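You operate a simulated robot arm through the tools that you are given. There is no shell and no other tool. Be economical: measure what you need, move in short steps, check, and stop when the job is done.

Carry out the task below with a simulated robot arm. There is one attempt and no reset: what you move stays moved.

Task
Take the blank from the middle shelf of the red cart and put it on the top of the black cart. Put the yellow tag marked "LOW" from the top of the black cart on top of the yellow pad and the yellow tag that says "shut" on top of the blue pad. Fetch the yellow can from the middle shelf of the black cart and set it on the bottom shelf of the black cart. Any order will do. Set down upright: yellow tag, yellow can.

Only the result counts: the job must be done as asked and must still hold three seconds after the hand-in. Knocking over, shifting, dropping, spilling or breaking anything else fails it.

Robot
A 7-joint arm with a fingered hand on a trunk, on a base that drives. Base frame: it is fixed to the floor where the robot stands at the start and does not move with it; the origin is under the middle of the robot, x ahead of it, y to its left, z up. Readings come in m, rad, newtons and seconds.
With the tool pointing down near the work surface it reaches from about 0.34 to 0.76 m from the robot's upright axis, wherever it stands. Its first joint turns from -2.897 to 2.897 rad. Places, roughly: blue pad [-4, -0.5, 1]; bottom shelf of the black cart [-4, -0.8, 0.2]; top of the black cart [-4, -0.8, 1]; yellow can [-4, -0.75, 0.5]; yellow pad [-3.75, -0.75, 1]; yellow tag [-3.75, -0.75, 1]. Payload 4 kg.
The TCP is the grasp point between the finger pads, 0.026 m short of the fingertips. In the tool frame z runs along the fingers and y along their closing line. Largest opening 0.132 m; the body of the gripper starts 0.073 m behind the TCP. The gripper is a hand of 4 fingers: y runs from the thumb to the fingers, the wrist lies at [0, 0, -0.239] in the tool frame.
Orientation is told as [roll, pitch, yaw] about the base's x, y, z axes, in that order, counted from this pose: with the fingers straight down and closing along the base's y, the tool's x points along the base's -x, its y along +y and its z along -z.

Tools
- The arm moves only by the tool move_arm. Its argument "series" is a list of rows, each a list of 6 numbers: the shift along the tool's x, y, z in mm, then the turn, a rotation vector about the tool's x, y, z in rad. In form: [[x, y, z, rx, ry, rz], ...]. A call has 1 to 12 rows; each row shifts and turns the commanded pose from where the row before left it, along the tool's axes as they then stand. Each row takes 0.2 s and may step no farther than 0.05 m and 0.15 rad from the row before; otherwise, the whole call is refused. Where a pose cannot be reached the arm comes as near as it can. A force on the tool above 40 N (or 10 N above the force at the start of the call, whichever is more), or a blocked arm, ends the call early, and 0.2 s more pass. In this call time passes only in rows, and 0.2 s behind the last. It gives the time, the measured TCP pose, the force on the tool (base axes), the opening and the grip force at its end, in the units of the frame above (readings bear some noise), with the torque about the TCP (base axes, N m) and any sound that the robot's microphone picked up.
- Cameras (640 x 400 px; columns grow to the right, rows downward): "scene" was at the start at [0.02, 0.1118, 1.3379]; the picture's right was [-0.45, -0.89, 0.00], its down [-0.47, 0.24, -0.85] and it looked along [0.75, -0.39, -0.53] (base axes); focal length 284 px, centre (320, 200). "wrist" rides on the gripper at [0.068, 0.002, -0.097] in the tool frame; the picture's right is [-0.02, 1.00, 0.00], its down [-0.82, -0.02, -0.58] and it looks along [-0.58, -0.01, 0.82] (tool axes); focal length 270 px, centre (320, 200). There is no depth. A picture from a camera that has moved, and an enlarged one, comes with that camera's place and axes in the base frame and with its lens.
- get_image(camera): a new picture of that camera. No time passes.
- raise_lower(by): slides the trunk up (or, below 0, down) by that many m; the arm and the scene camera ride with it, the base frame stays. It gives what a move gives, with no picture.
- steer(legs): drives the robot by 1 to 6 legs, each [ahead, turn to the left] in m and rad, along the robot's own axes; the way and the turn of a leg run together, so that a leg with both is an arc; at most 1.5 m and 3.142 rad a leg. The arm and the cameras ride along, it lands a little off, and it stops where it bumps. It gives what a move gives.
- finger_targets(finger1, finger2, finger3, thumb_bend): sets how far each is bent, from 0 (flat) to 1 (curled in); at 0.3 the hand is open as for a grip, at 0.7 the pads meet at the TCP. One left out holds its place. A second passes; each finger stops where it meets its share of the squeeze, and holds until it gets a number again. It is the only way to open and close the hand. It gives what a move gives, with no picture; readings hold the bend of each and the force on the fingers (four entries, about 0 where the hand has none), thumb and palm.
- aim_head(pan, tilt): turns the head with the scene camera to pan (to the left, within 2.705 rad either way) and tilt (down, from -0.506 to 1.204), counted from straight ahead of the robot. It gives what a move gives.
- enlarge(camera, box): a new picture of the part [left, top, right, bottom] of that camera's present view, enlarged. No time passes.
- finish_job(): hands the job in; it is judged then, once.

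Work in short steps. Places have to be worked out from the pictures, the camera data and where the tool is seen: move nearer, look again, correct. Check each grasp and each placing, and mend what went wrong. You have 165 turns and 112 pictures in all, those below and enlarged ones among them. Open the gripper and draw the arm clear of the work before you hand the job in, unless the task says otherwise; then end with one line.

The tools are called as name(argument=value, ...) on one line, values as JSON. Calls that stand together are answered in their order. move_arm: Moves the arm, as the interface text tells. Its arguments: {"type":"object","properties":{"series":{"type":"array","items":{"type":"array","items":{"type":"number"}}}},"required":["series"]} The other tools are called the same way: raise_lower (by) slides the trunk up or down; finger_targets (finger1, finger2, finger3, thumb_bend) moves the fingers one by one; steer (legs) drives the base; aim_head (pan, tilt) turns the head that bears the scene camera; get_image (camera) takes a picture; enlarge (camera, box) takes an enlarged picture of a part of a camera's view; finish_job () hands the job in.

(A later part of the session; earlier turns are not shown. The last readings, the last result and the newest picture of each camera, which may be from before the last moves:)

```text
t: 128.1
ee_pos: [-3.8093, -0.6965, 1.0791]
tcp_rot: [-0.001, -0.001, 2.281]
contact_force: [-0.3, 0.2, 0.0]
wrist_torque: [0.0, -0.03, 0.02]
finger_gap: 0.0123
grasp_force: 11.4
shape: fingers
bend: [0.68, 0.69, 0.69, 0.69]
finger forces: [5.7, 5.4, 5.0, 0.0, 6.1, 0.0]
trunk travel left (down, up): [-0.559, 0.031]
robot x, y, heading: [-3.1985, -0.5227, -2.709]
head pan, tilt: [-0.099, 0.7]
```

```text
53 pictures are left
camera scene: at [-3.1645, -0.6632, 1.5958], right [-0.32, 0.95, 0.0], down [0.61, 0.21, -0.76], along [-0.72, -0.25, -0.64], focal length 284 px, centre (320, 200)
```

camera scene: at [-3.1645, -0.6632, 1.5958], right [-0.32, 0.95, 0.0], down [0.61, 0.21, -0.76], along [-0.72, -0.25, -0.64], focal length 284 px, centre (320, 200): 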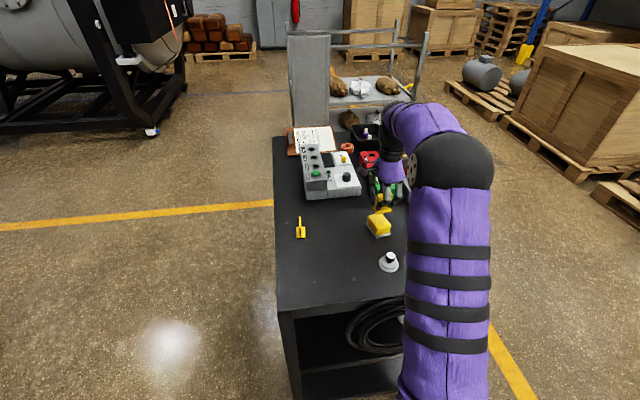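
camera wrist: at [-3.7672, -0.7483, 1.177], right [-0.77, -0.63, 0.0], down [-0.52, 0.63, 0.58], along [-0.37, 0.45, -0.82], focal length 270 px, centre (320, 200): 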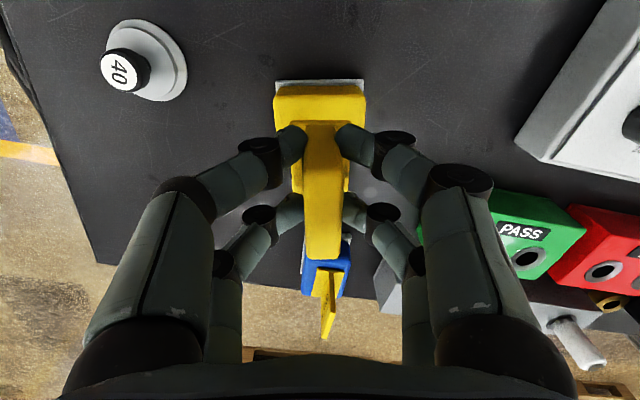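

Pad edges are aligned with the tool; small −5 mm x correction, then descend 28 mm and feel.

move_arm(series=[[-5, 1, 14, 0, 0, 0], [0, 0, 14, 0, 0, 0]])

move_arm(series=[[0, 0, 3, 0, 0, 0], [0, 0, 3, 0, 0, 0]])

move_arm(series=[[0, 0, 2, 0, 0, 0]])

move_arm(series=[[0, 0, 2, 0, 0, 0]])

get_image(camera="wrist")

```text
t: 128.7
ee_pos: [-3.8143, -0.6911, 1.0517]
tcp_rot: [-0.002, 0.0, 2.28]
contact_force: [0.4, -0.9, -0.1]
wrist_torque: [-0.02, 0.0, 0.0]
finger_gap: 0.0123
grasp_force: 11.0
shape: fingers
bend: [0.68, 0.69, 0.69, 0.69]
finger forces: [5.7, 5.5, 5.0, 0.0, 6.2, 0.0]
trunk travel left (down, up): [-0.559, 0.031]
robot x, y, heading: [-3.2031, -0.5154, -2.708]
head pan, tilt: [-0.099, 0.7]
```

```text
t: 129.3
ee_pos: [-3.8151, -0.6924, 1.0456]
tcp_rot: [0.001, 0.001, 2.281]
contact_force: [-0.2, 0.0, -0.6]
wrist_torque: [0.01, 0.01, 0.02]
finger_gap: 0.0124
grasp_force: 11.4
shape: fingers
bend: [0.68, 0.69, 0.69, 0.69]
finger forces: [5.7, 5.4, 5.0, 0.1, 6.2, 0.0]
trunk travel left (down, up): [-0.559, 0.031]
robot x, y, heading: [-3.1964, -0.5212, -2.711]
head pan, tilt: [-0.099, 0.7]
```

```text
t: 129.7
ee_pos: [-3.8141, -0.6934, 1.0442]
tcp_rot: [-0.001, 0.0, 2.282]
contact_force: [0.5, -0.2, 0.7]
wrist_torque: [0.0, -0.01, 0.01]
finger_gap: 0.0124
grasp_force: 11.0
shape: fingers
bend: [0.68, 0.69, 0.69, 0.69]
finger forces: [5.6, 5.5, 5.0, 0.0, 6.1, 0.0]
trunk travel left (down, up): [-0.559, 0.031]
robot x, y, heading: [-3.2039, -0.5226, -2.712]
head pan, tilt: [-0.099, 0.7]
```

```text
t: 130.1
ee_pos: [-3.8139, -0.6928, 1.0427]
tcp_rot: [0.0, 0.0, 2.282]
contact_force: [-0.2, -0.2, 0.2]
wrist_torque: [0.01, 0.02, -0.02]
finger_gap: 0.0122
grasp_force: 11.3
shape: fingers
bend: [0.68, 0.69, 0.69, 0.69]
finger forces: [5.7, 5.5, 4.9, 0.0, 6.1, 0.0]
trunk travel left (down, up): [-0.559, 0.031]
robot x, y, heading: [-3.2017, -0.5239, -2.712]
head pan, tilt: [-0.099, 0.7]
```

```text
52 pictures are left
camera wrist: at [-3.7717, -0.7459, 1.1398], right [-0.77, -0.63, 0.0], down [-0.52, 0.63, 0.58], along [-0.36, 0.45, -0.82], focal length 270 px, centre (320, 200)
```

wrist: 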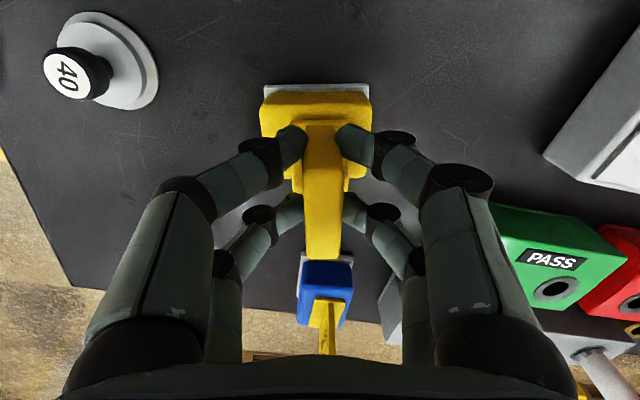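

move_arm(series=[[0, 0, 2, 0, 0, 0]])

move_arm(series=[[0, 0, 2, 0, 0, 0]])

move_arm(series=[[0, 0, 1.5, 0, 0, 0]])

```text
t: 130.5
ee_pos: [-3.8142, -0.6944, 1.0396]
tcp_rot: [-0.003, -0.002, 2.282]
contact_force: [-0.5, 0.2, -0.7]
wrist_torque: [0.02, -0.01, 0.02]
finger_gap: 0.0121
grasp_force: 11.2
shape: fingers
bend: [0.68, 0.69, 0.69, 0.69]
finger forces: [5.8, 5.5, 5.1, 0.1, 6.3, 0.0]
trunk travel left (down, up): [-0.559, 0.031]
robot x, y, heading: [-3.2006, -0.5208, -2.712]
head pan, tilt: [-0.099, 0.7]
```

```text
t: 130.9
ee_pos: [-3.814, -0.6926, 1.0384]
tcp_rot: [0.001, -0.003, 2.281]
contact_force: [-1.3, 0.1, 4.7]
wrist_torque: [0.0, 0.03, 0.03]
finger_gap: 0.0124
grasp_force: 12.7
shape: fingers
bend: [0.69, 0.69, 0.69, 0.69]
finger forces: [6.5, 5.9, 5.4, 0.0, 7.0, 0.0]
trunk travel left (down, up): [-0.559, 0.031]
robot x, y, heading: [-3.199, -0.5181, -2.712]
head pan, tilt: [-0.099, 0.7]
```

```text
t: 131.3
ee_pos: [-3.8144, -0.6935, 1.0384]
tcp_rot: [0.002, -0.002, 2.284]
contact_force: [-0.9, 1.1, 11.8]
wrist_torque: [-0.07, 0.0, 0.0]
finger_gap: 0.0117
grasp_force: 13.7
shape: fingers
bend: [0.7, 0.7, 0.7, 0.69]
finger forces: [7.2, 6.6, 5.7, 0.0, 7.9, 0.0]
trunk travel left (down, up): [-0.559, 0.031]
robot x, y, heading: [-3.2039, -0.5183, -2.713]
head pan, tilt: [-0.099, 0.7]
```

LOW rests on the yellow pad. Release and check.

finger_targets(finger1=0.52, finger2=0.52, finger3=0.52, thumb_bend=0.52)

get_image(camera="wrist")

```text
t: 132.3
ee_pos: [-3.8145, -0.6924, 1.0358]
tcp_rot: [-0.002, 0.0, 2.28]
contact_force: [-0.5, 0.1, -0.7]
wrist_torque: [-0.07, 0.0, -0.02]
finger_gap: 0.0587
grasp_force: 0.2
shape: fingers
bend: [0.52, 0.52, 0.52, 0.52]
finger forces: [0.0, 0.0, 0.0, 0.0, 0.0, 0.1]
trunk travel left (down, up): [-0.559, 0.031]
robot x, y, heading: [-3.2016, -0.5236, -2.713]
head pan, tilt: [-0.099, 0.7]
```

```text
51 pictures are left
camera wrist: at [-3.7713, -0.7461, 1.134], right [-0.77, -0.63, 0.0], down [-0.52, 0.63, 0.58], along [-0.36, 0.45, -0.82], focal length 270 px, centre (320, 200)
```

wrist: 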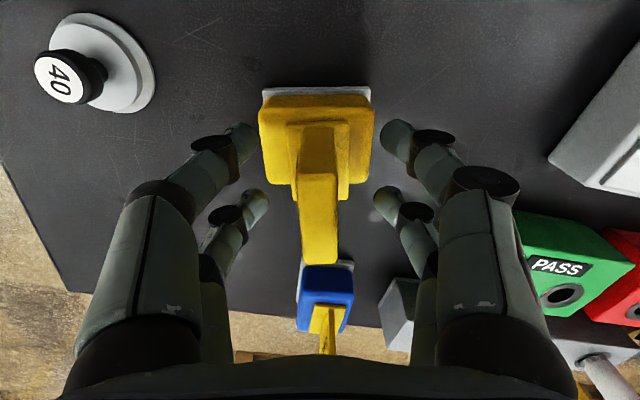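

Rise and check from above.

move_arm(series=[[0, 0, -40, 0, 0, 0], [0, 0, -40, 0, 0, 0], [0, 0, -30, 0, 0, 0]])

enlarge(camera="wrist", box=[240, 40, 420, 240])

enlarge(camera="scene", box=[280, 150, 420, 280])

```text
t: 133.1
ee_pos: [-3.8156, -0.6933, 1.1472]
tcp_rot: [0.0, 0.001, 2.281]
contact_force: [0.1, -0.5, -0.3]
wrist_torque: [0.03, 0.0, 0.01]
finger_gap: 0.0586
grasp_force: 0.0
shape: fingers
bend: [0.52, 0.52, 0.52, 0.52]
finger forces: [0.0, 0.0, 0.1, 0.1, 0.0, 0.0]
trunk travel left (down, up): [-0.559, 0.031]
robot x, y, heading: [-3.2023, -0.5237, -2.713]
head pan, tilt: [-0.099, 0.7]
```

```text
2.00 times, centred on (330, 140) of wrist
camera zoom: at [-3.7732, -0.7467, 1.2455], right [-0.77, -0.63, 0.0], down [-0.52, 0.63, 0.58], along [-0.36, 0.45, -0.82], focal length 541 px, centre (300, 320)
```

zoom: 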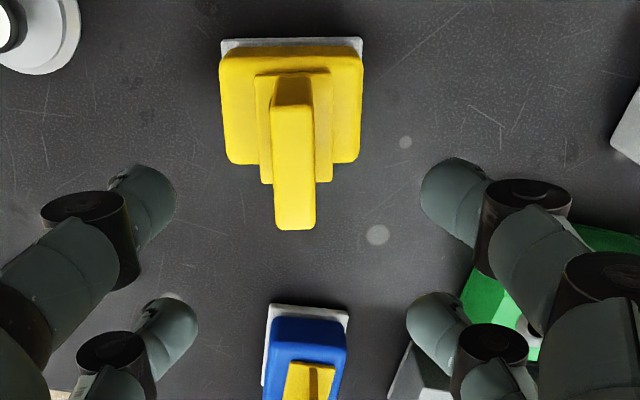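

```text
3.08 times, centred on (350, 215) of scene
camera zoom: at [-3.1643, -0.6633, 1.5958], right [-0.32, 0.95, 0.0], down [0.61, 0.21, -0.76], along [-0.72, -0.25, -0.64], focal length 875 px, centre (228, 154)
```

zoom: 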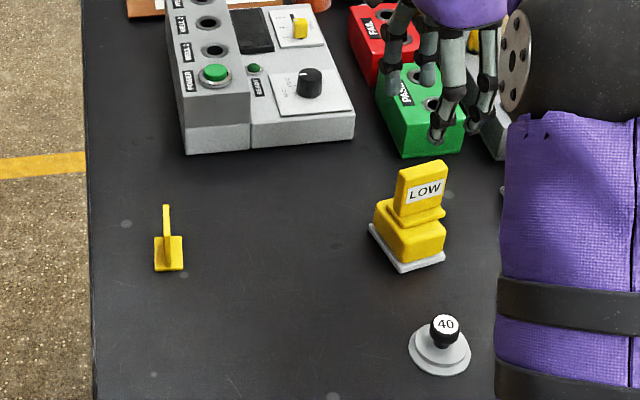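

Both tags are standing on their pads. Now the can: raise, back off, retract the arm, and go round to the cart's right side.

move_arm(series=[[0, 0, -40, 0, 0, 0]])

steer(legs=[[-0.5, 0]])

aim_head(pan=-0.2, tilt=0.6)

get_image(camera="scene")

```text
t: 133.5
ee_pos: [-3.8153, -0.6922, 1.1868]
tcp_rot: [-0.003, 0.0, 2.28]
contact_force: [-0.7, 0.1, 0.8]
wrist_torque: [0.02, -0.02, 0.02]
finger_gap: 0.0585
grasp_force: 0.0
shape: fingers
bend: [0.52, 0.52, 0.52, 0.52]
finger forces: [0.0, 0.0, 0.0, 0.0, 0.0, 0.0]
trunk travel left (down, up): [-0.559, 0.031]
robot x, y, heading: [-3.1981, -0.5244, -2.716]
head pan, tilt: [-0.099, 0.7]
```

```text
t: 136.4
ee_pos: [-3.3623, -0.4812, 1.1873]
tcp_rot: [-0.003, -0.001, 2.27]
contact_force: [0.8, -0.1, 0.8]
wrist_torque: [0.0, -0.03, 0.01]
finger_gap: 0.0587
grasp_force: 0.1
shape: fingers
bend: [0.52, 0.52, 0.52, 0.52]
finger forces: [0.0, 0.1, 0.0, 0.1, 0.0, 0.1]
trunk travel left (down, up): [-0.559, 0.031]
robot x, y, heading: [-2.7466, -0.313, -2.721]
head pan, tilt: [-0.099, 0.7]
```

```text
t: 137.1
ee_pos: [-3.363, -0.4807, 1.1868]
tcp_rot: [-0.002, 0.0, 2.27]
contact_force: [0.1, -0.5, 0.7]
wrist_torque: [0.02, 0.08, 0.01]
finger_gap: 0.0586
grasp_force: 0.0
shape: fingers
bend: [0.52, 0.52, 0.52, 0.52]
finger forces: [0.1, 0.1, 0.0, 0.0, 0.1, 0.1]
trunk travel left (down, up): [-0.559, 0.031]
robot x, y, heading: [-2.747, -0.3146, -2.722]
head pan, tilt: [-0.201, 0.6]
```

```text
48 pictures are left
camera scene: at [-2.7165, -0.4503, 1.6044], right [-0.22, 0.98, 0.0], down [0.55, 0.12, -0.82], along [-0.8, -0.18, -0.57], focal length 284 px, centre (320, 200)
```

scene: 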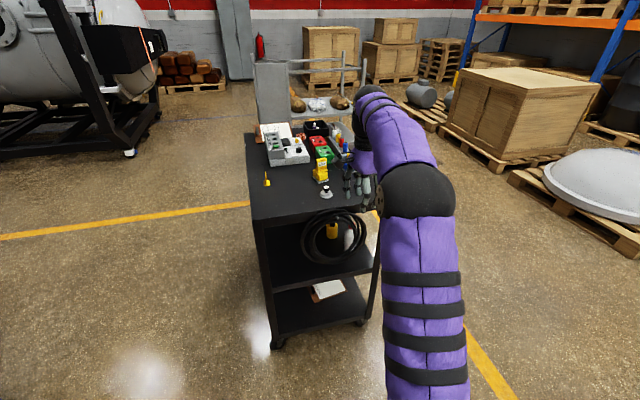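

The yellow can is visible through the coil. I enlarge the shelves.

enlarge(camera="scene", box=[250, 200, 390, 340])

move_arm(series=[[0, -40, 0, 0, 0, 0], [0, -40, 0, 0, 0, 0], [0, -40, 0, 0, 0, 0], [0, -40, 0, 0, 0, 0], [0, -40, 0, 0, 0, 0]])

```text
2.86 times, centred on (320, 270) of scene
camera zoom: at [-2.7165, -0.4503, 1.6044], right [-0.22, 0.98, 0.0], down [0.55, 0.12, -0.82], along [-0.8, -0.18, -0.57], focal length 812 px, centre (320, 0)
```

zoom: 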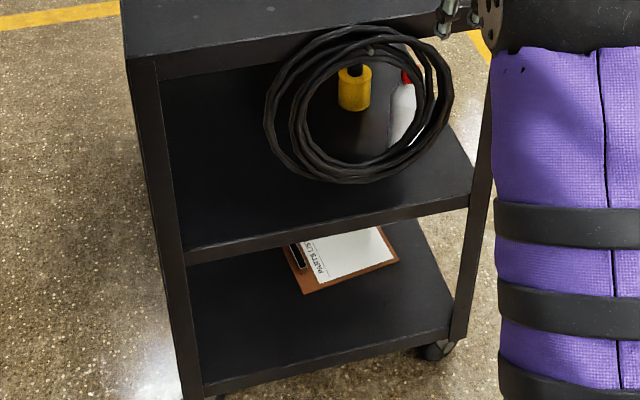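

```text
t: 138.3
ee_pos: [-3.2087, -0.3536, 1.1903]
tcp_rot: [0.0, -0.001, 2.27]
contact_force: [0.0, 0.6, -0.2]
wrist_torque: [0.0, 0.01, 0.01]
finger_gap: 0.0587
grasp_force: 0.1
shape: fingers
bend: [0.52, 0.52, 0.52, 0.52]
finger forces: [0.0, 0.0, 0.1, 0.0, 0.1, 0.0]
trunk travel left (down, up): [-0.559, 0.031]
robot x, y, heading: [-2.7471, -0.3154, -2.719]
head pan, tilt: [-0.201, 0.6]
```

The can is about (−3.906, −0.649) on the middle shelf (z≈0.507), behind the coil, with a squeeze bottle at about (−3.87,−0.54). I'll approach from the right/far side; drive round to a lookout.

steer(legs=[[0, -1.256], [0.898, 0], [0, 1.018], [0.5, 0]])

raise_lower(by=-0.35)

aim_head(pan=0.7, tilt=0.5)

get_image(camera="scene")

```text
t: 151.9
ee_pos: [-4.2916, 0.399, 1.1898]
tcp_rot: [-0.002, 0.001, 1.988]
contact_force: [-0.8, -0.1, 0.5]
wrist_torque: [0.01, -0.05, -0.03]
finger_gap: 0.0586
grasp_force: 0.1
shape: fingers
bend: [0.52, 0.52, 0.52, 0.52]
finger forces: [0.0, 0.1, 0.0, 0.0, 0.1, 0.1]
trunk travel left (down, up): [-0.559, 0.031]
robot x, y, heading: [-3.8369, 0.3097, -3.003]
head pan, tilt: [-0.201, 0.6]
```

```text
t: 155.4
ee_pos: [-4.2922, 0.4002, 0.8393]
tcp_rot: [-0.002, 0.0, 1.987]
contact_force: [-0.2, 0.2, 0.4]
wrist_torque: [-0.01, 0.0, -0.02]
finger_gap: 0.0587
grasp_force: 0.1
shape: fingers
bend: [0.52, 0.52, 0.52, 0.52]
finger forces: [0.1, 0.0, 0.1, 0.0, 0.0, 0.0]
trunk travel left (down, up): [-0.209, 0.381]
robot x, y, heading: [-3.8397, 0.3091, -3.005]
head pan, tilt: [-0.201, 0.6]
```

```text
t: 156.6
ee_pos: [-4.2919, 0.4002, 0.8411]
tcp_rot: [-0.001, 0.001, 1.987]
contact_force: [0.7, -0.3, -0.3]
wrist_torque: [-0.01, 0.02, -0.01]
finger_gap: 0.0587
grasp_force: 0.0
shape: fingers
bend: [0.52, 0.52, 0.52, 0.52]
finger forces: [0.1, 0.0, 0.0, 0.0, 0.0, 0.0]
trunk travel left (down, up): [-0.209, 0.381]
robot x, y, heading: [-3.8387, 0.3057, -3.002]
head pan, tilt: [0.7, 0.499]
```

```text
46 pictures are left
camera scene: at [-3.8183, 0.096, 1.2635], right [-0.74, 0.67, 0.0], down [0.32, 0.36, -0.88], along [-0.59, -0.65, -0.48], focal length 284 px, centre (320, 200)
```

scene: 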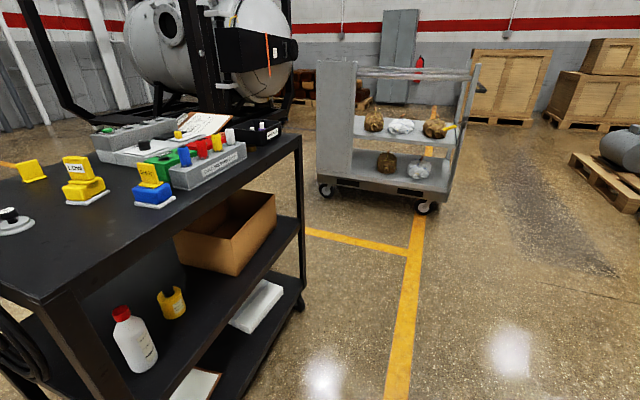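

Clear view: can, bottle, box on the middle shelf, and free floor to the right. Enlarge for exact geometry.

enlarge(camera="scene", box=[80, 240, 320, 400])

```text
2.50 times, centred on (200, 320) of scene
camera zoom: at [-3.8183, 0.096, 1.2635], right [-0.74, 0.67, 0.0], down [0.32, 0.36, -0.88], along [-0.59, -0.65, -0.48], focal length 711 px, centre (620, -100)
```

zoom: 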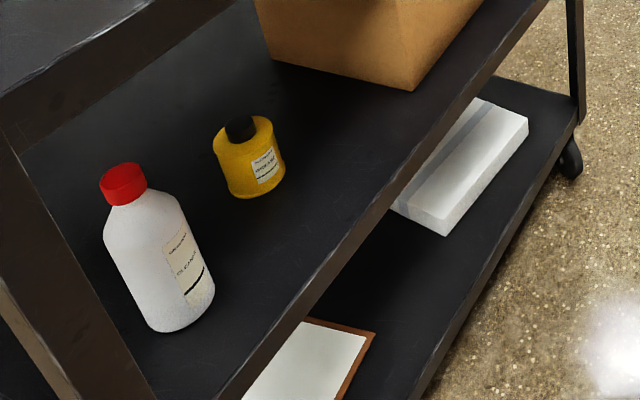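

Geometry in cart axes: can (u 0.29, v 0.17 from right edge), bottle (0.14, 0.12), box face u≈0.49; bottom-shelf gap between clipboard and white box around (u 0.42, v 0.11). I drive to a spot facing the can from the right/far side.

steer(legs=[[0, 0.046], [0.89, 0], [0, 2.18]])

raise_lower(by=-0.2)

aim_head(pan=0.0, tilt=0.45)

get_image(camera="scene")

```text
t: 167.6
ee_pos: [-4.5027, -0.2611, 0.8384]
tcp_rot: [-0.002, 0.0, -2.02]
contact_force: [0.2, 0.1, -0.8]
wrist_torque: [0.01, -0.02, 0.04]
finger_gap: 0.0589
grasp_force: 0.0
shape: fingers
bend: [0.52, 0.52, 0.52, 0.52]
finger forces: [0.0, 0.0, 0.1, 0.0, 0.1, 0.0]
trunk travel left (down, up): [-0.209, 0.381]
robot x, y, heading: [-4.7251, 0.141, -0.727]
head pan, tilt: [0.7, 0.499]
```

```text
t: 169.8
ee_pos: [-4.5026, -0.2616, 0.6397]
tcp_rot: [0.0, 0.0, -2.02]
contact_force: [-0.8, 0.0, -0.3]
wrist_torque: [-0.01, 0.02, 0.0]
finger_gap: 0.0589
grasp_force: 0.1
shape: fingers
bend: [0.52, 0.52, 0.52, 0.52]
finger forces: [0.1, 0.0, 0.1, 0.1, 0.0, 0.1]
trunk travel left (down, up): [-0.009, 0.581]
robot x, y, heading: [-4.7267, 0.1436, -0.73]
head pan, tilt: [0.7, 0.499]
```

```text
t: 170.9
ee_pos: [-4.5015, -0.262, 0.6386]
tcp_rot: [-0.003, 0.0, -2.017]
contact_force: [0.4, 0.6, 0.0]
wrist_torque: [-0.01, -0.02, 0.0]
finger_gap: 0.0587
grasp_force: 0.0
shape: fingers
bend: [0.52, 0.52, 0.52, 0.52]
finger forces: [0.0, 0.0, 0.1, 0.0, 0.1, 0.0]
trunk travel left (down, up): [-0.009, 0.581]
robot x, y, heading: [-4.73, 0.1469, -0.729]
head pan, tilt: [0.0, 0.45]
```

```text
44 pictures are left
camera scene: at [-4.6007, 0.2372, 1.068], right [-0.67, -0.75, 0.0], down [-0.33, 0.29, -0.9], along [0.67, -0.6, -0.44], focal length 284 px, centre (320, 200)
```

scene: 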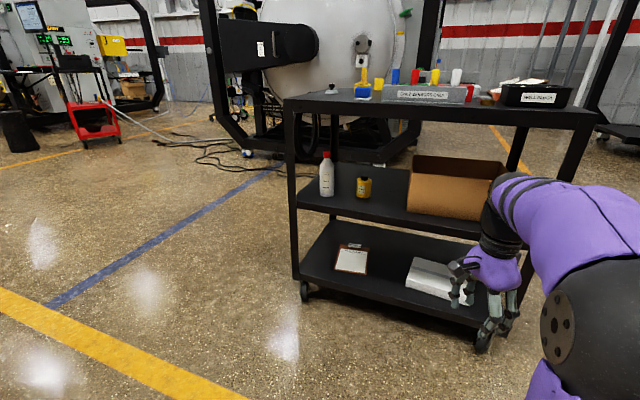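

Triangulation: can (−3.888, −0.650), middle shelf z≈0.53, bottom shelf z≈0.165; free bottom spot ≈(−4.05, −0.669). I orient the hand to point at the can, pitched 35° down.

move_arm(series=[[17.2, 38.3, 0, 0, 0, 0], [17.2, 38.3, 0, 0, 0, 0], [17.2, 38.3, 0, 0, 0, 0], [17.2, 38.3, 0, 0, 0, 0], [17.2, 38.3, 0, 0, 0, 0], [0, 0, 0, 0, 0, -0.14], [0, 0, 0, 0, 0, -0.14], [0, 0, 0, 0, 0, -0.14], [0, 0, 0, 0, 0, -0.14], [0, 0, 0, 0, 0, -0.14], [0, 0, 0, 0, 0, -0.14]])

move_arm(series=[[0, 0, 0, 0, 0, -0.14], [0, 0, 0, 0, 0, -0.14], [0, 0, 0, 0, 0, -0.139], [0, 0, 0, 0, -0.137, 0], [0, 0, 0, 0, -0.137, 0], [0, 0, 0, 0, -0.137, 0], [0, 0, 0, 0, -0.137, 0], [0, 0, 0, 0, -0.137, 0], [0, 0, 0, 0, -0.137, 0], [0, 0, 0, 0, -0.137, 0]])

finger_targets(finger1=0.38, finger2=0.38, finger3=0.38, thumb_bend=0.38)

get_image(camera="wrist")

get_image(camera="scene")

```text
t: 173.3
ee_pos: [-4.2934, -0.2663, 0.6402]
tcp_rot: [-0.004, 0.0, -1.179]
contact_force: [-0.6, 0.1, -0.1]
wrist_torque: [0.0, -0.01, 0.01]
finger_gap: 0.0588
grasp_force: 0.2
shape: fingers
bend: [0.52, 0.52, 0.52, 0.52]
finger forces: [0.1, 0.1, 0.0, 0.1, 0.0, 0.0]
trunk travel left (down, up): [-0.009, 0.581]
robot x, y, heading: [-4.7325, 0.1406, -0.729]
head pan, tilt: [0.0, 0.45]
```

```text
t: 175.5
ee_pos: [-4.293, -0.2673, 0.6396]
tcp_rot: [0.0, -0.959, -0.762]
contact_force: [0.0, -0.9, -0.1]
wrist_torque: [0.0, -0.01, 0.01]
finger_gap: 0.0587
grasp_force: 0.1
shape: fingers
bend: [0.52, 0.52, 0.52, 0.52]
finger forces: [0.0, 0.0, 0.0, 0.0, 0.0, 0.0]
trunk travel left (down, up): [-0.009, 0.581]
robot x, y, heading: [-4.7274, 0.1449, -0.727]
head pan, tilt: [0.0, 0.45]
```

```text
t: 176.5
ee_pos: [-4.2934, -0.2677, 0.6397]
tcp_rot: [0.0, -0.959, -0.758]
contact_force: [-0.4, -0.5, -0.9]
wrist_torque: [-0.01, 0.02, -0.01]
finger_gap: 0.1059
grasp_force: 0.1
shape: fingers
bend: [0.38, 0.38, 0.38, 0.38]
finger forces: [0.1, 0.0, 0.0, 0.1, 0.0, 0.0]
trunk travel left (down, up): [-0.009, 0.581]
robot x, y, heading: [-4.7286, 0.1465, -0.736]
head pan, tilt: [0.0, 0.45]
```

```text
43 pictures are left
camera wrist: at [-4.3784, -0.1837, 0.6402], right [0.7, 0.71, 0.02], down [-0.02, -0.01, 1.0], along [0.71, -0.7, 0.0], focal length 270 px, centre (320, 200)
```

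wrist: 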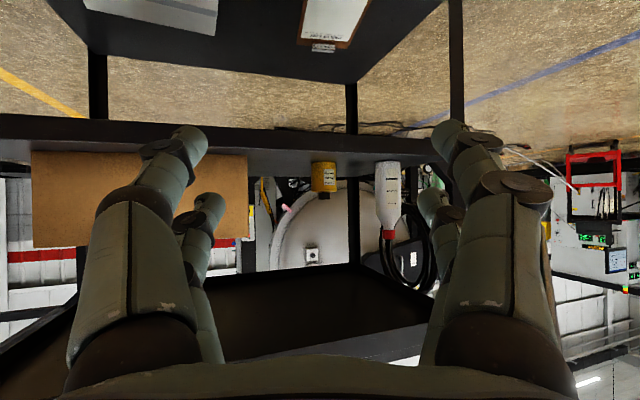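

```text
42 pictures are left
camera scene: at [-4.6007, 0.2371, 1.068], right [-0.67, -0.75, 0.0], down [-0.32, 0.29, -0.9], along [0.67, -0.6, -0.44], focal length 284 px, centre (320, 200)
```

scene: 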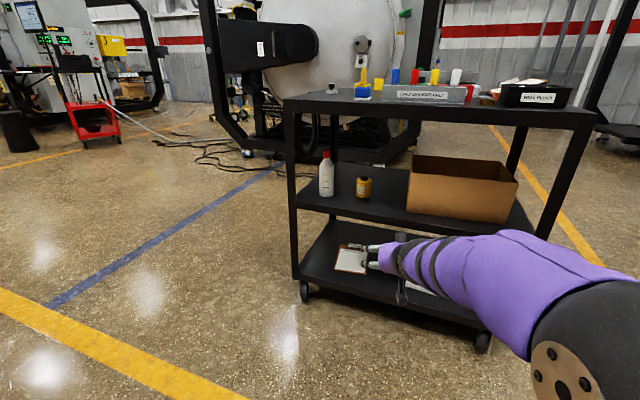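

The can is straight ahead, centred between the fingers, with bottle and box well to the sides. Drive 0.38 m forward.

steer(legs=[[0.38, 0]])

get_image(camera="wrist")

get_image(camera="scene")

```text
t: 178.9
ee_pos: [-4.0116, -0.5235, 0.6397]
tcp_rot: [-0.001, -0.959, -0.765]
contact_force: [-0.4, 0.5, -0.9]
wrist_torque: [0.02, 0.03, -0.01]
finger_gap: 0.1064
grasp_force: 0.0
shape: fingers
bend: [0.38, 0.38, 0.38, 0.38]
finger forces: [0.1, 0.0, 0.1, 0.1, 0.0, 0.0]
trunk travel left (down, up): [-0.009, 0.581]
robot x, y, heading: [-4.4426, -0.1124, -0.729]
head pan, tilt: [0.0, 0.45]
```

```text
41 pictures are left
camera wrist: at [-4.0973, -0.4406, 0.6402], right [0.7, 0.71, 0.02], down [-0.02, -0.01, 1.0], along [0.71, -0.7, 0.0], focal length 270 px, centre (320, 200)
```

wrist: 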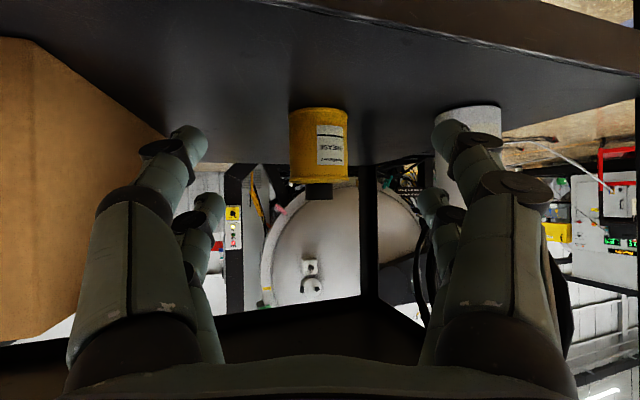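

```text
40 pictures are left
camera scene: at [-4.3168, -0.0183, 1.068], right [-0.67, -0.74, 0.0], down [-0.32, 0.29, -0.9], along [0.67, -0.6, -0.44], focal length 284 px, centre (320, 200)
```

scene: 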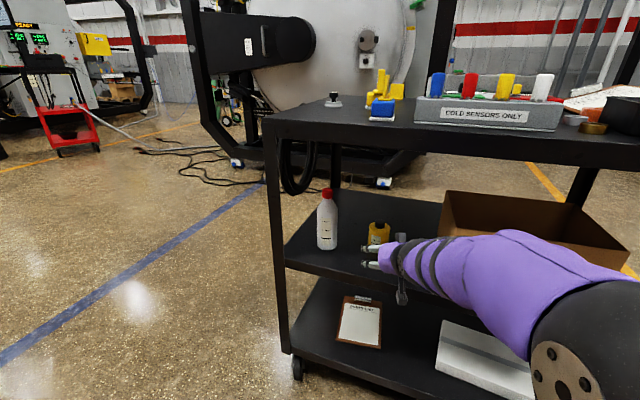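

Can now fills the gap between the fingers; I advance most of the way.

move_arm(series=[[-14, -1.2, 35.6, 0, 0, 0], [-14, -1.2, 35.6, 0, 0, 0], [-14, -1.2, 35.6, 0, 0, 0]])

get_image(camera="wrist")

```text
t: 179.7
ee_pos: [-3.933, -0.6044, 0.612]
tcp_rot: [0.0, -0.958, -0.768]
contact_force: [-0.1, 0.7, 0.5]
wrist_torque: [-0.01, 0.01, -0.02]
finger_gap: 0.1059
grasp_force: 0.0
shape: fingers
bend: [0.38, 0.38, 0.38, 0.38]
finger forces: [0.1, 0.0, 0.0, 0.1, 0.0, 0.1]
trunk travel left (down, up): [-0.009, 0.581]
robot x, y, heading: [-4.4441, -0.1082, -0.736]
head pan, tilt: [0.0, 0.45]
```

```text
39 pictures are left
camera wrist: at [-4.0181, -0.5212, 0.6124], right [0.7, 0.71, 0.02], down [-0.02, -0.01, 1.0], along [0.71, -0.71, 0.0], focal length 270 px, centre (320, 200)
```

wrist: 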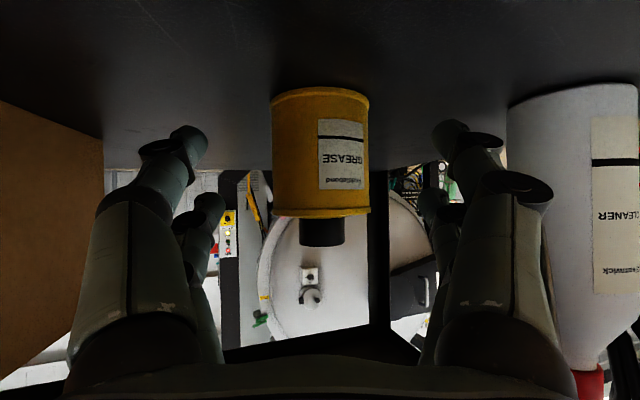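

Can centred; bottle stays to the right with clearance. Final 68 mm then close.

move_arm(series=[[-15, 0, 32, 0, 0, 0], [-15, 0, 31, 0, 0, 0]])

get_image(camera="wrist")

```text
t: 180.3
ee_pos: [-3.8847, -0.6517, 0.6005]
tcp_rot: [0.001, -0.959, -0.766]
contact_force: [-0.2, 0.0, 0.6]
wrist_torque: [-0.01, -0.01, 0.01]
finger_gap: 0.1061
grasp_force: 0.1
shape: fingers
bend: [0.38, 0.38, 0.38, 0.38]
finger forces: [0.0, 0.1, 0.0, 0.1, 0.0, 0.0]
trunk travel left (down, up): [-0.009, 0.581]
robot x, y, heading: [-4.4466, -0.1106, -0.734]
head pan, tilt: [0.0, 0.45]
```

```text
38 pictures are left
camera wrist: at [-3.9682, -0.5677, 0.602], right [0.7, 0.71, 0.02], down [-0.02, -0.01, 1.0], along [0.71, -0.7, 0.0], focal length 270 px, centre (320, 200)
```

wrist: 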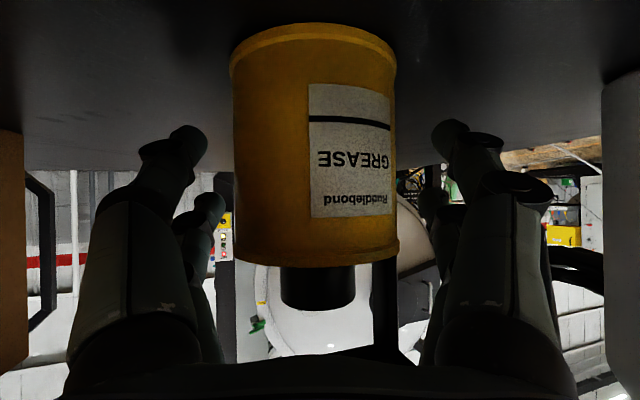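

TCP is at the can's axis. Close the fingers.

finger_targets(finger1=0.65, finger2=0.65, finger3=0.65, thumb_bend=0.65)

get_image(camera="wrist")

```text
t: 181.3
ee_pos: [-3.8835, -0.6522, 0.6005]
tcp_rot: [-0.001, -0.959, -0.766]
contact_force: [1.2, -0.5, -0.2]
wrist_torque: [-0.06, 0.03, 0.0]
finger_gap: 0.0494
grasp_force: 12.1
shape: fingers
bend: [0.54, 0.63, 0.65, 0.6]
finger forces: [8.0, 3.7, 0.2, 0.1, 12.4, 0.1]
trunk travel left (down, up): [-0.009, 0.581]
robot x, y, heading: [-4.4429, -0.1111, -0.736]
head pan, tilt: [0.0, 0.45]
```

```text
37 pictures are left
camera wrist: at [-3.9685, -0.5677, 0.6016], right [0.7, 0.71, 0.02], down [-0.02, -0.01, 1.0], along [0.71, -0.7, 0.0], focal length 270 px, centre (320, 200)
```

wrist: 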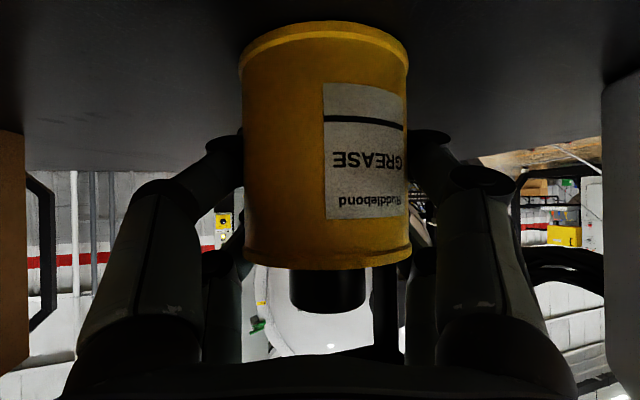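

Can held by finger1, finger2 and thumb; I let finger3 and the rest tighten too.

finger_targets(finger1=0.75, finger2=0.75, finger3=0.75, thumb_bend=0.75)

move_arm(series=[[-8.2, 0, -5.7, 0, 0, 0], [-8.2, 0, -5.7, 0, 0, 0]])

get_image(camera="wrist")

```text
t: 182.3
ee_pos: [-3.8828, -0.6521, 0.5998]
tcp_rot: [0.0, -0.959, -0.768]
contact_force: [0.2, -0.5, -0.4]
wrist_torque: [-0.08, 0.04, 0.03]
finger_gap: 0.0467
grasp_force: 25.2
shape: fingers
bend: [0.54, 0.73, 0.73, 0.64]
finger forces: [9.3, 14.4, 4.7, 0.0, 21.4, 0.1]
trunk travel left (down, up): [-0.009, 0.581]
robot x, y, heading: [-4.4432, -0.1062, -0.731]
head pan, tilt: [0.0, 0.45]
```

```text
t: 182.9
ee_pos: [-3.8842, -0.6506, 0.6197]
tcp_rot: [-0.002, -0.957, -0.766]
contact_force: [0.4, -0.4, -4.5]
wrist_torque: [-0.04, -0.01, 0.03]
finger_gap: 0.0464
grasp_force: 24.9
shape: fingers
bend: [0.54, 0.73, 0.73, 0.64]
finger forces: [10.3, 13.7, 4.3, 0.1, 20.8, 0.1]
trunk travel left (down, up): [-0.009, 0.581]
robot x, y, heading: [-4.4421, -0.1094, -0.738]
head pan, tilt: [0.0, 0.45]
```

```text
36 pictures are left
camera wrist: at [-3.9689, -0.5679, 0.6203], right [0.7, 0.71, 0.02], down [-0.02, -0.01, 1.0], along [0.71, -0.7, 0.0], focal length 270 px, centre (320, 200)
```

wrist: 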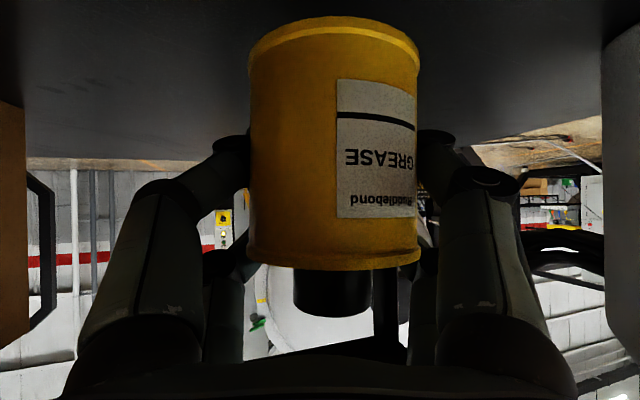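

Lifted, upright (≈4.5 N). I lift another 20 mm, withdraw by arm, then back the base out.

move_arm(series=[[-16.4, 0, -11.5, 0, 0, 0], [21.5, 0, -30.7, 0, 0, 0], [21.5, 0, -30.7, 0, 0, 0], [21.5, 0, -30.7, 0, 0, 0], [21.5, 0, -30.7, 0, 0, 0]])

steer(legs=[[-0.3, 0]])

get_image(camera="wrist")

get_image(camera="scene")

```text
t: 184.1
ee_pos: [-3.9926, -0.5464, 0.6395]
tcp_rot: [-0.002, -0.957, -0.766]
contact_force: [-0.4, -0.5, -3.5]
wrist_torque: [-0.06, -0.04, 0.01]
finger_gap: 0.0466
grasp_force: 24.2
shape: fingers
bend: [0.54, 0.73, 0.73, 0.64]
finger forces: [10.4, 13.5, 4.4, 0.0, 20.9, 0.0]
trunk travel left (down, up): [-0.009, 0.581]
robot x, y, heading: [-4.4429, -0.1114, -0.731]
head pan, tilt: [0.0, 0.45]
```

```text
t: 186.1
ee_pos: [-4.2192, -0.3416, 0.6388]
tcp_rot: [0.0, -0.958, -0.766]
contact_force: [-0.2, 1.0, -3.4]
wrist_torque: [-0.03, 0.01, 0.01]
finger_gap: 0.0465
grasp_force: 24.1
shape: fingers
bend: [0.54, 0.73, 0.73, 0.64]
finger forces: [10.5, 13.5, 4.4, 0.1, 20.7, 0.0]
trunk travel left (down, up): [-0.009, 0.581]
robot x, y, heading: [-4.6692, 0.0944, -0.738]
head pan, tilt: [0.0, 0.45]
```

```text
35 pictures are left
camera wrist: at [-4.3041, -0.2586, 0.6406], right [0.7, 0.71, 0.02], down [-0.02, -0.01, 1.0], along [0.71, -0.7, 0.0], focal length 270 px, centre (320, 200)
```

wrist: 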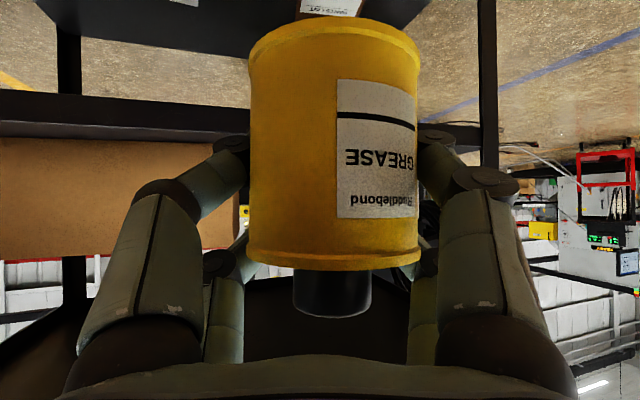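

```text
34 pictures are left
camera scene: at [-4.5434, 0.1865, 1.068], right [-0.67, -0.74, 0.0], down [-0.32, 0.29, -0.9], along [0.67, -0.6, -0.44], focal length 284 px, centre (320, 200)
```

scene: 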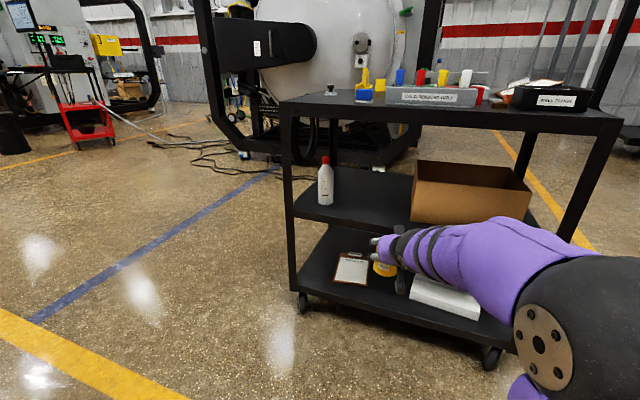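

Holding well. I lower the hand to bottom-shelf height outside the cart, and shift 0.12 m to the right.

move_arm(series=[[0, -40, 0, 0, 0, 0], [0, -40, 0, 0, 0, 0], [0, -32, 0, 0, 0, 0], [36.8, 0, 25.8, 0, 0, 0], [36.8, 0, 25.8, 0, 0, 0], [36.8, 0, 25.8, 0, 0, 0], [36.8, 0, 25.8, 0, 0, 0], [36.8, 0, 25.8, 0, 0, 0], [36.8, 0, 25.8, 0, 0, 0], [36.8, 0, 25.8, 0, 0, 0]])

get_image(camera="wrist")

get_image(camera="scene")

```text
t: 188.3
ee_pos: [-4.2985, -0.4223, 0.324]
tcp_rot: [-0.003, -0.96, -0.762]
contact_force: [-0.4, -0.3, -3.1]
wrist_torque: [-0.03, -0.02, 0.0]
finger_gap: 0.0462
grasp_force: 22.8
shape: fingers
bend: [0.54, 0.73, 0.73, 0.65]
finger forces: [10.2, 12.2, 3.9, 0.1, 19.8, 0.0]
trunk travel left (down, up): [-0.009, 0.581]
robot x, y, heading: [-4.6734, 0.0902, -0.729]
head pan, tilt: [0.0, 0.45]
```

```text
33 pictures are left
camera wrist: at [-4.3837, -0.3392, 0.3251], right [0.7, 0.71, 0.02], down [-0.02, -0.01, 1.0], along [0.71, -0.7, 0.0], focal length 270 px, centre (320, 200)
```

wrist: 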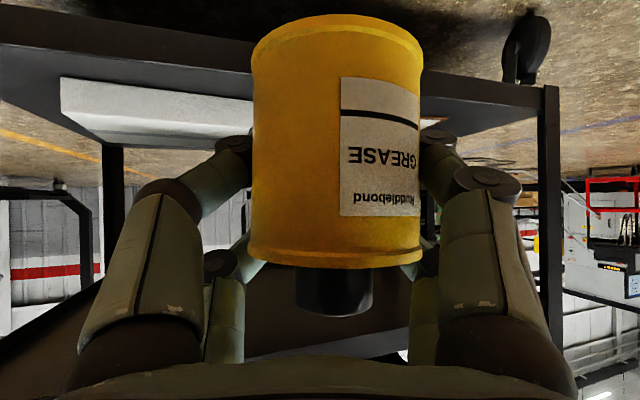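

```text
32 pictures are left
camera scene: at [-4.5436, 0.1866, 1.0681], right [-0.67, -0.74, 0.0], down [-0.32, 0.29, -0.9], along [0.67, -0.6, -0.44], focal length 284 px, centre (320, 200)
```

scene: 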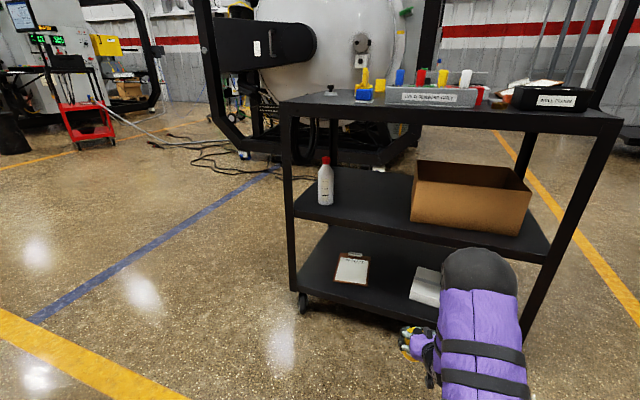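

Reachable and clear. Lower another 58 mm (can bottom ≈0.21) and drive 0.27 m in.

move_arm(series=[[24, 0, 16.8, 0, 0, 0], [24, 0, 16.8, 0, 0, 0]])

steer(legs=[[0.27, 0]])

aim_head(pan=0.0, tilt=0.8)

get_image(camera="scene")

get_image(camera="wrist")

```text
t: 188.9
ee_pos: [-4.2969, -0.4232, 0.2661]
tcp_rot: [-0.002, -0.96, -0.765]
contact_force: [0.9, -0.2, -2.9]
wrist_torque: [-0.05, -0.03, -0.02]
finger_gap: 0.046
grasp_force: 23.4
shape: fingers
bend: [0.54, 0.73, 0.73, 0.65]
finger forces: [10.3, 12.1, 3.9, 0.0, 19.6, 0.0]
trunk travel left (down, up): [-0.009, 0.581]
robot x, y, heading: [-4.6659, 0.0964, -0.731]
head pan, tilt: [0.0, 0.45]
```

```text
t: 190.9
ee_pos: [-4.0924, -0.6132, 0.2668]
tcp_rot: [0.0, -0.958, -0.77]
contact_force: [0.2, -0.4, -3.3]
wrist_torque: [-0.08, -0.03, 0.0]
finger_gap: 0.0463
grasp_force: 23.1
shape: fingers
bend: [0.54, 0.73, 0.73, 0.65]
finger forces: [10.4, 12.0, 3.9, 0.1, 19.8, 0.0]
trunk travel left (down, up): [-0.009, 0.581]
robot x, y, heading: [-4.4581, -0.0945, -0.742]
head pan, tilt: [0.0, 0.45]
```

```text
t: 191.7
ee_pos: [-4.0925, -0.6136, 0.2659]
tcp_rot: [0.001, -0.96, -0.771]
contact_force: [-0.1, -0.3, -3.4]
wrist_torque: [-0.05, -0.02, -0.02]
finger_gap: 0.046
grasp_force: 22.8
shape: fingers
bend: [0.54, 0.73, 0.73, 0.65]
finger forces: [10.3, 12.1, 3.9, 0.0, 19.7, 0.1]
trunk travel left (down, up): [-0.009, 0.581]
robot x, y, heading: [-4.4612, -0.0952, -0.744]
head pan, tilt: [0.0, 0.799]
```

```text
31 pictures are left
camera scene: at [-4.3431, 0.0045, 1.0376], right [-0.67, -0.74, 0.0], down [-0.53, 0.48, -0.7], along [0.52, -0.47, -0.72], focal length 284 px, centre (320, 200)
```

scene: 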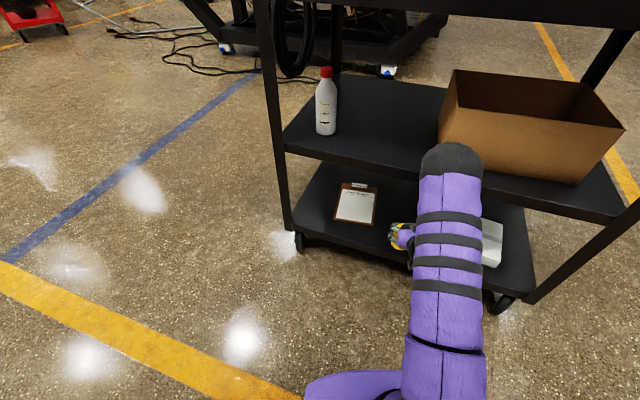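

```text
30 pictures are left
camera wrist: at [-4.1769, -0.5289, 0.267], right [0.71, 0.71, 0.02], down [-0.02, -0.01, 1.0], along [0.71, -0.71, 0.0], focal length 270 px, centre (320, 200)
```

wrist: 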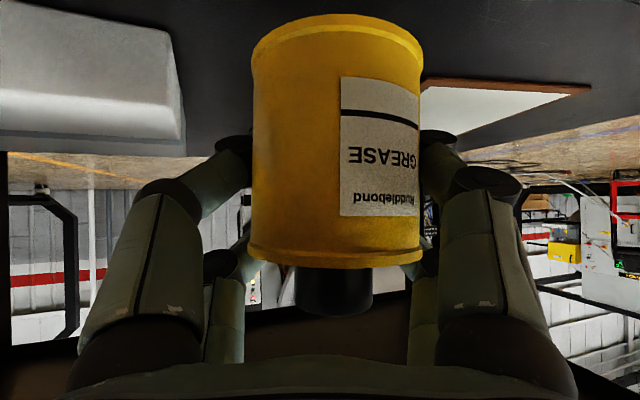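

The can is over the shelf edge now, clipboard and box both clear. Advance 60 mm further.

move_arm(series=[[-17.2, 0, 24.6, 0, 0, 0], [-17.2, 0, 24.6, 0, 0, 0]])

move_arm(series=[[12.3, 0, 8.6, 0, 0, 0], [8.2, 0, 5.7, 0, 0, 0]])

get_image(camera="wrist")

get_image(camera="scene")

```text
t: 192.3
ee_pos: [-4.0495, -0.652, 0.2667]
tcp_rot: [0.001, -0.956, -0.768]
contact_force: [0.0, -1.0, -2.3]
wrist_torque: [-0.02, -0.02, 0.0]
finger_gap: 0.0462
grasp_force: 22.6
shape: fingers
bend: [0.54, 0.73, 0.74, 0.65]
finger forces: [10.4, 12.0, 3.9, 0.0, 19.7, 0.1]
trunk travel left (down, up): [-0.009, 0.581]
robot x, y, heading: [-4.4602, -0.0917, -0.744]
head pan, tilt: [0.0, 0.799]
```

```text
t: 192.9
ee_pos: [-4.0511, -0.6539, 0.2397]
tcp_rot: [0.0, -0.958, -0.772]
contact_force: [0.0, 0.5, -4.0]
wrist_torque: [-0.06, -0.01, 0.02]
finger_gap: 0.0462
grasp_force: 23.1
shape: fingers
bend: [0.54, 0.73, 0.74, 0.65]
finger forces: [10.3, 12.0, 3.9, 0.1, 19.6, 0.0]
trunk travel left (down, up): [-0.009, 0.581]
robot x, y, heading: [-4.4606, -0.0948, -0.737]
head pan, tilt: [0.0, 0.799]
```

```text
29 pictures are left
camera wrist: at [-4.1351, -0.57, 0.2416], right [0.71, 0.71, 0.02], down [-0.02, -0.01, 1.0], along [0.71, -0.71, 0.0], focal length 270 px, centre (320, 200)
```

wrist: 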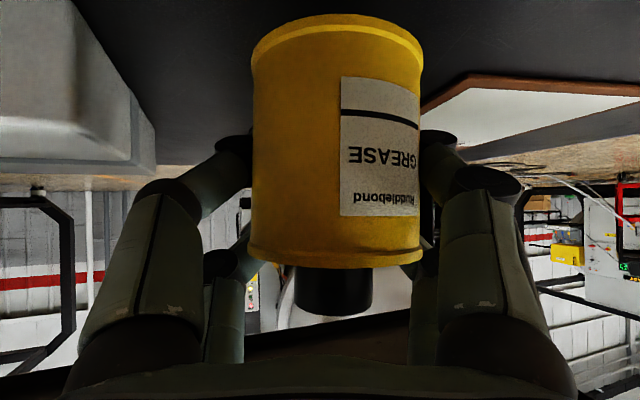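

```text
28 pictures are left
camera scene: at [-4.3431, 0.0046, 1.0376], right [-0.67, -0.74, 0.0], down [-0.53, 0.48, -0.7], along [0.52, -0.47, -0.72], focal length 284 px, centre (320, 200)
```

scene: 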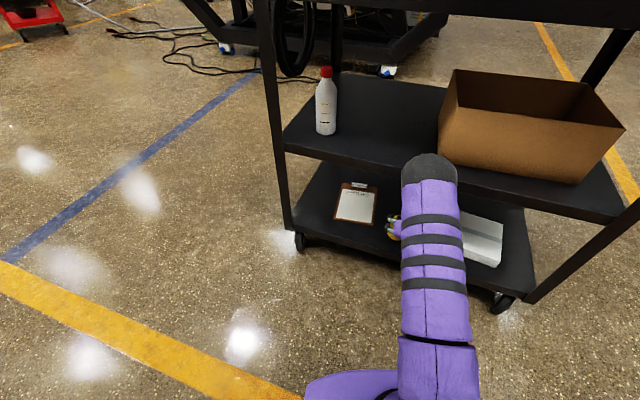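

The white box is fairly close on the left, so I shift 8 mm toward the clipboard side, then lower with force checks.

move_arm(series=[[0, 8, 0, 0, 0, 0], [4.1, 0, 2.9, 0, 0, 0]])

move_arm(series=[[3.3, 0, 2.3, 0, 0, 0]])

move_arm(series=[[2.5, 0, 1.7, 0, 0, 0]])

move_arm(series=[[2.5, 0, 1.7, 0, 0, 0]])

```text
t: 193.5
ee_pos: [-4.0441, -0.6476, 0.2369]
tcp_rot: [0.002, -0.957, -0.772]
contact_force: [1.1, -0.3, -3.2]
wrist_torque: [-0.03, -0.02, -0.04]
finger_gap: 0.0461
grasp_force: 23.1
shape: fingers
bend: [0.54, 0.73, 0.74, 0.65]
finger forces: [10.4, 12.0, 4.0, 0.0, 19.7, 0.0]
trunk travel left (down, up): [-0.009, 0.581]
robot x, y, heading: [-4.4588, -0.0906, -0.743]
head pan, tilt: [0.0, 0.799]
```

```text
t: 193.9
ee_pos: [-4.0433, -0.6477, 0.2317]
tcp_rot: [-0.002, -0.958, -0.771]
contact_force: [0.3, 0.3, -4.1]
wrist_torque: [-0.03, -0.02, 0.03]
finger_gap: 0.0463
grasp_force: 22.8
shape: fingers
bend: [0.54, 0.73, 0.74, 0.65]
finger forces: [10.4, 12.0, 3.9, 0.1, 19.8, 0.0]
trunk travel left (down, up): [-0.009, 0.581]
robot x, y, heading: [-4.4618, -0.094, -0.742]
head pan, tilt: [0.0, 0.799]
```

```text
t: 194.3
ee_pos: [-4.0447, -0.6486, 0.2296]
tcp_rot: [-0.002, -0.959, -0.772]
contact_force: [-0.9, -0.9, -3.2]
wrist_torque: [-0.03, 0.01, -0.01]
finger_gap: 0.046
grasp_force: 22.7
shape: fingers
bend: [0.54, 0.73, 0.74, 0.65]
finger forces: [10.3, 12.0, 3.9, 0.0, 19.7, 0.0]
trunk travel left (down, up): [-0.009, 0.581]
robot x, y, heading: [-4.4632, -0.0959, -0.739]
head pan, tilt: [0.0, 0.799]
```

```text
t: 194.7
ee_pos: [-4.0441, -0.648, 0.2258]
tcp_rot: [-0.003, -0.958, -0.769]
contact_force: [0.7, 0.3, -3.5]
wrist_torque: [-0.05, -0.02, -0.01]
finger_gap: 0.0461
grasp_force: 22.8
shape: fingers
bend: [0.54, 0.73, 0.74, 0.65]
finger forces: [10.4, 11.9, 3.9, 0.1, 19.5, 0.0]
trunk travel left (down, up): [-0.009, 0.581]
robot x, y, heading: [-4.4575, -0.0919, -0.741]
head pan, tilt: [0.0, 0.799]
```

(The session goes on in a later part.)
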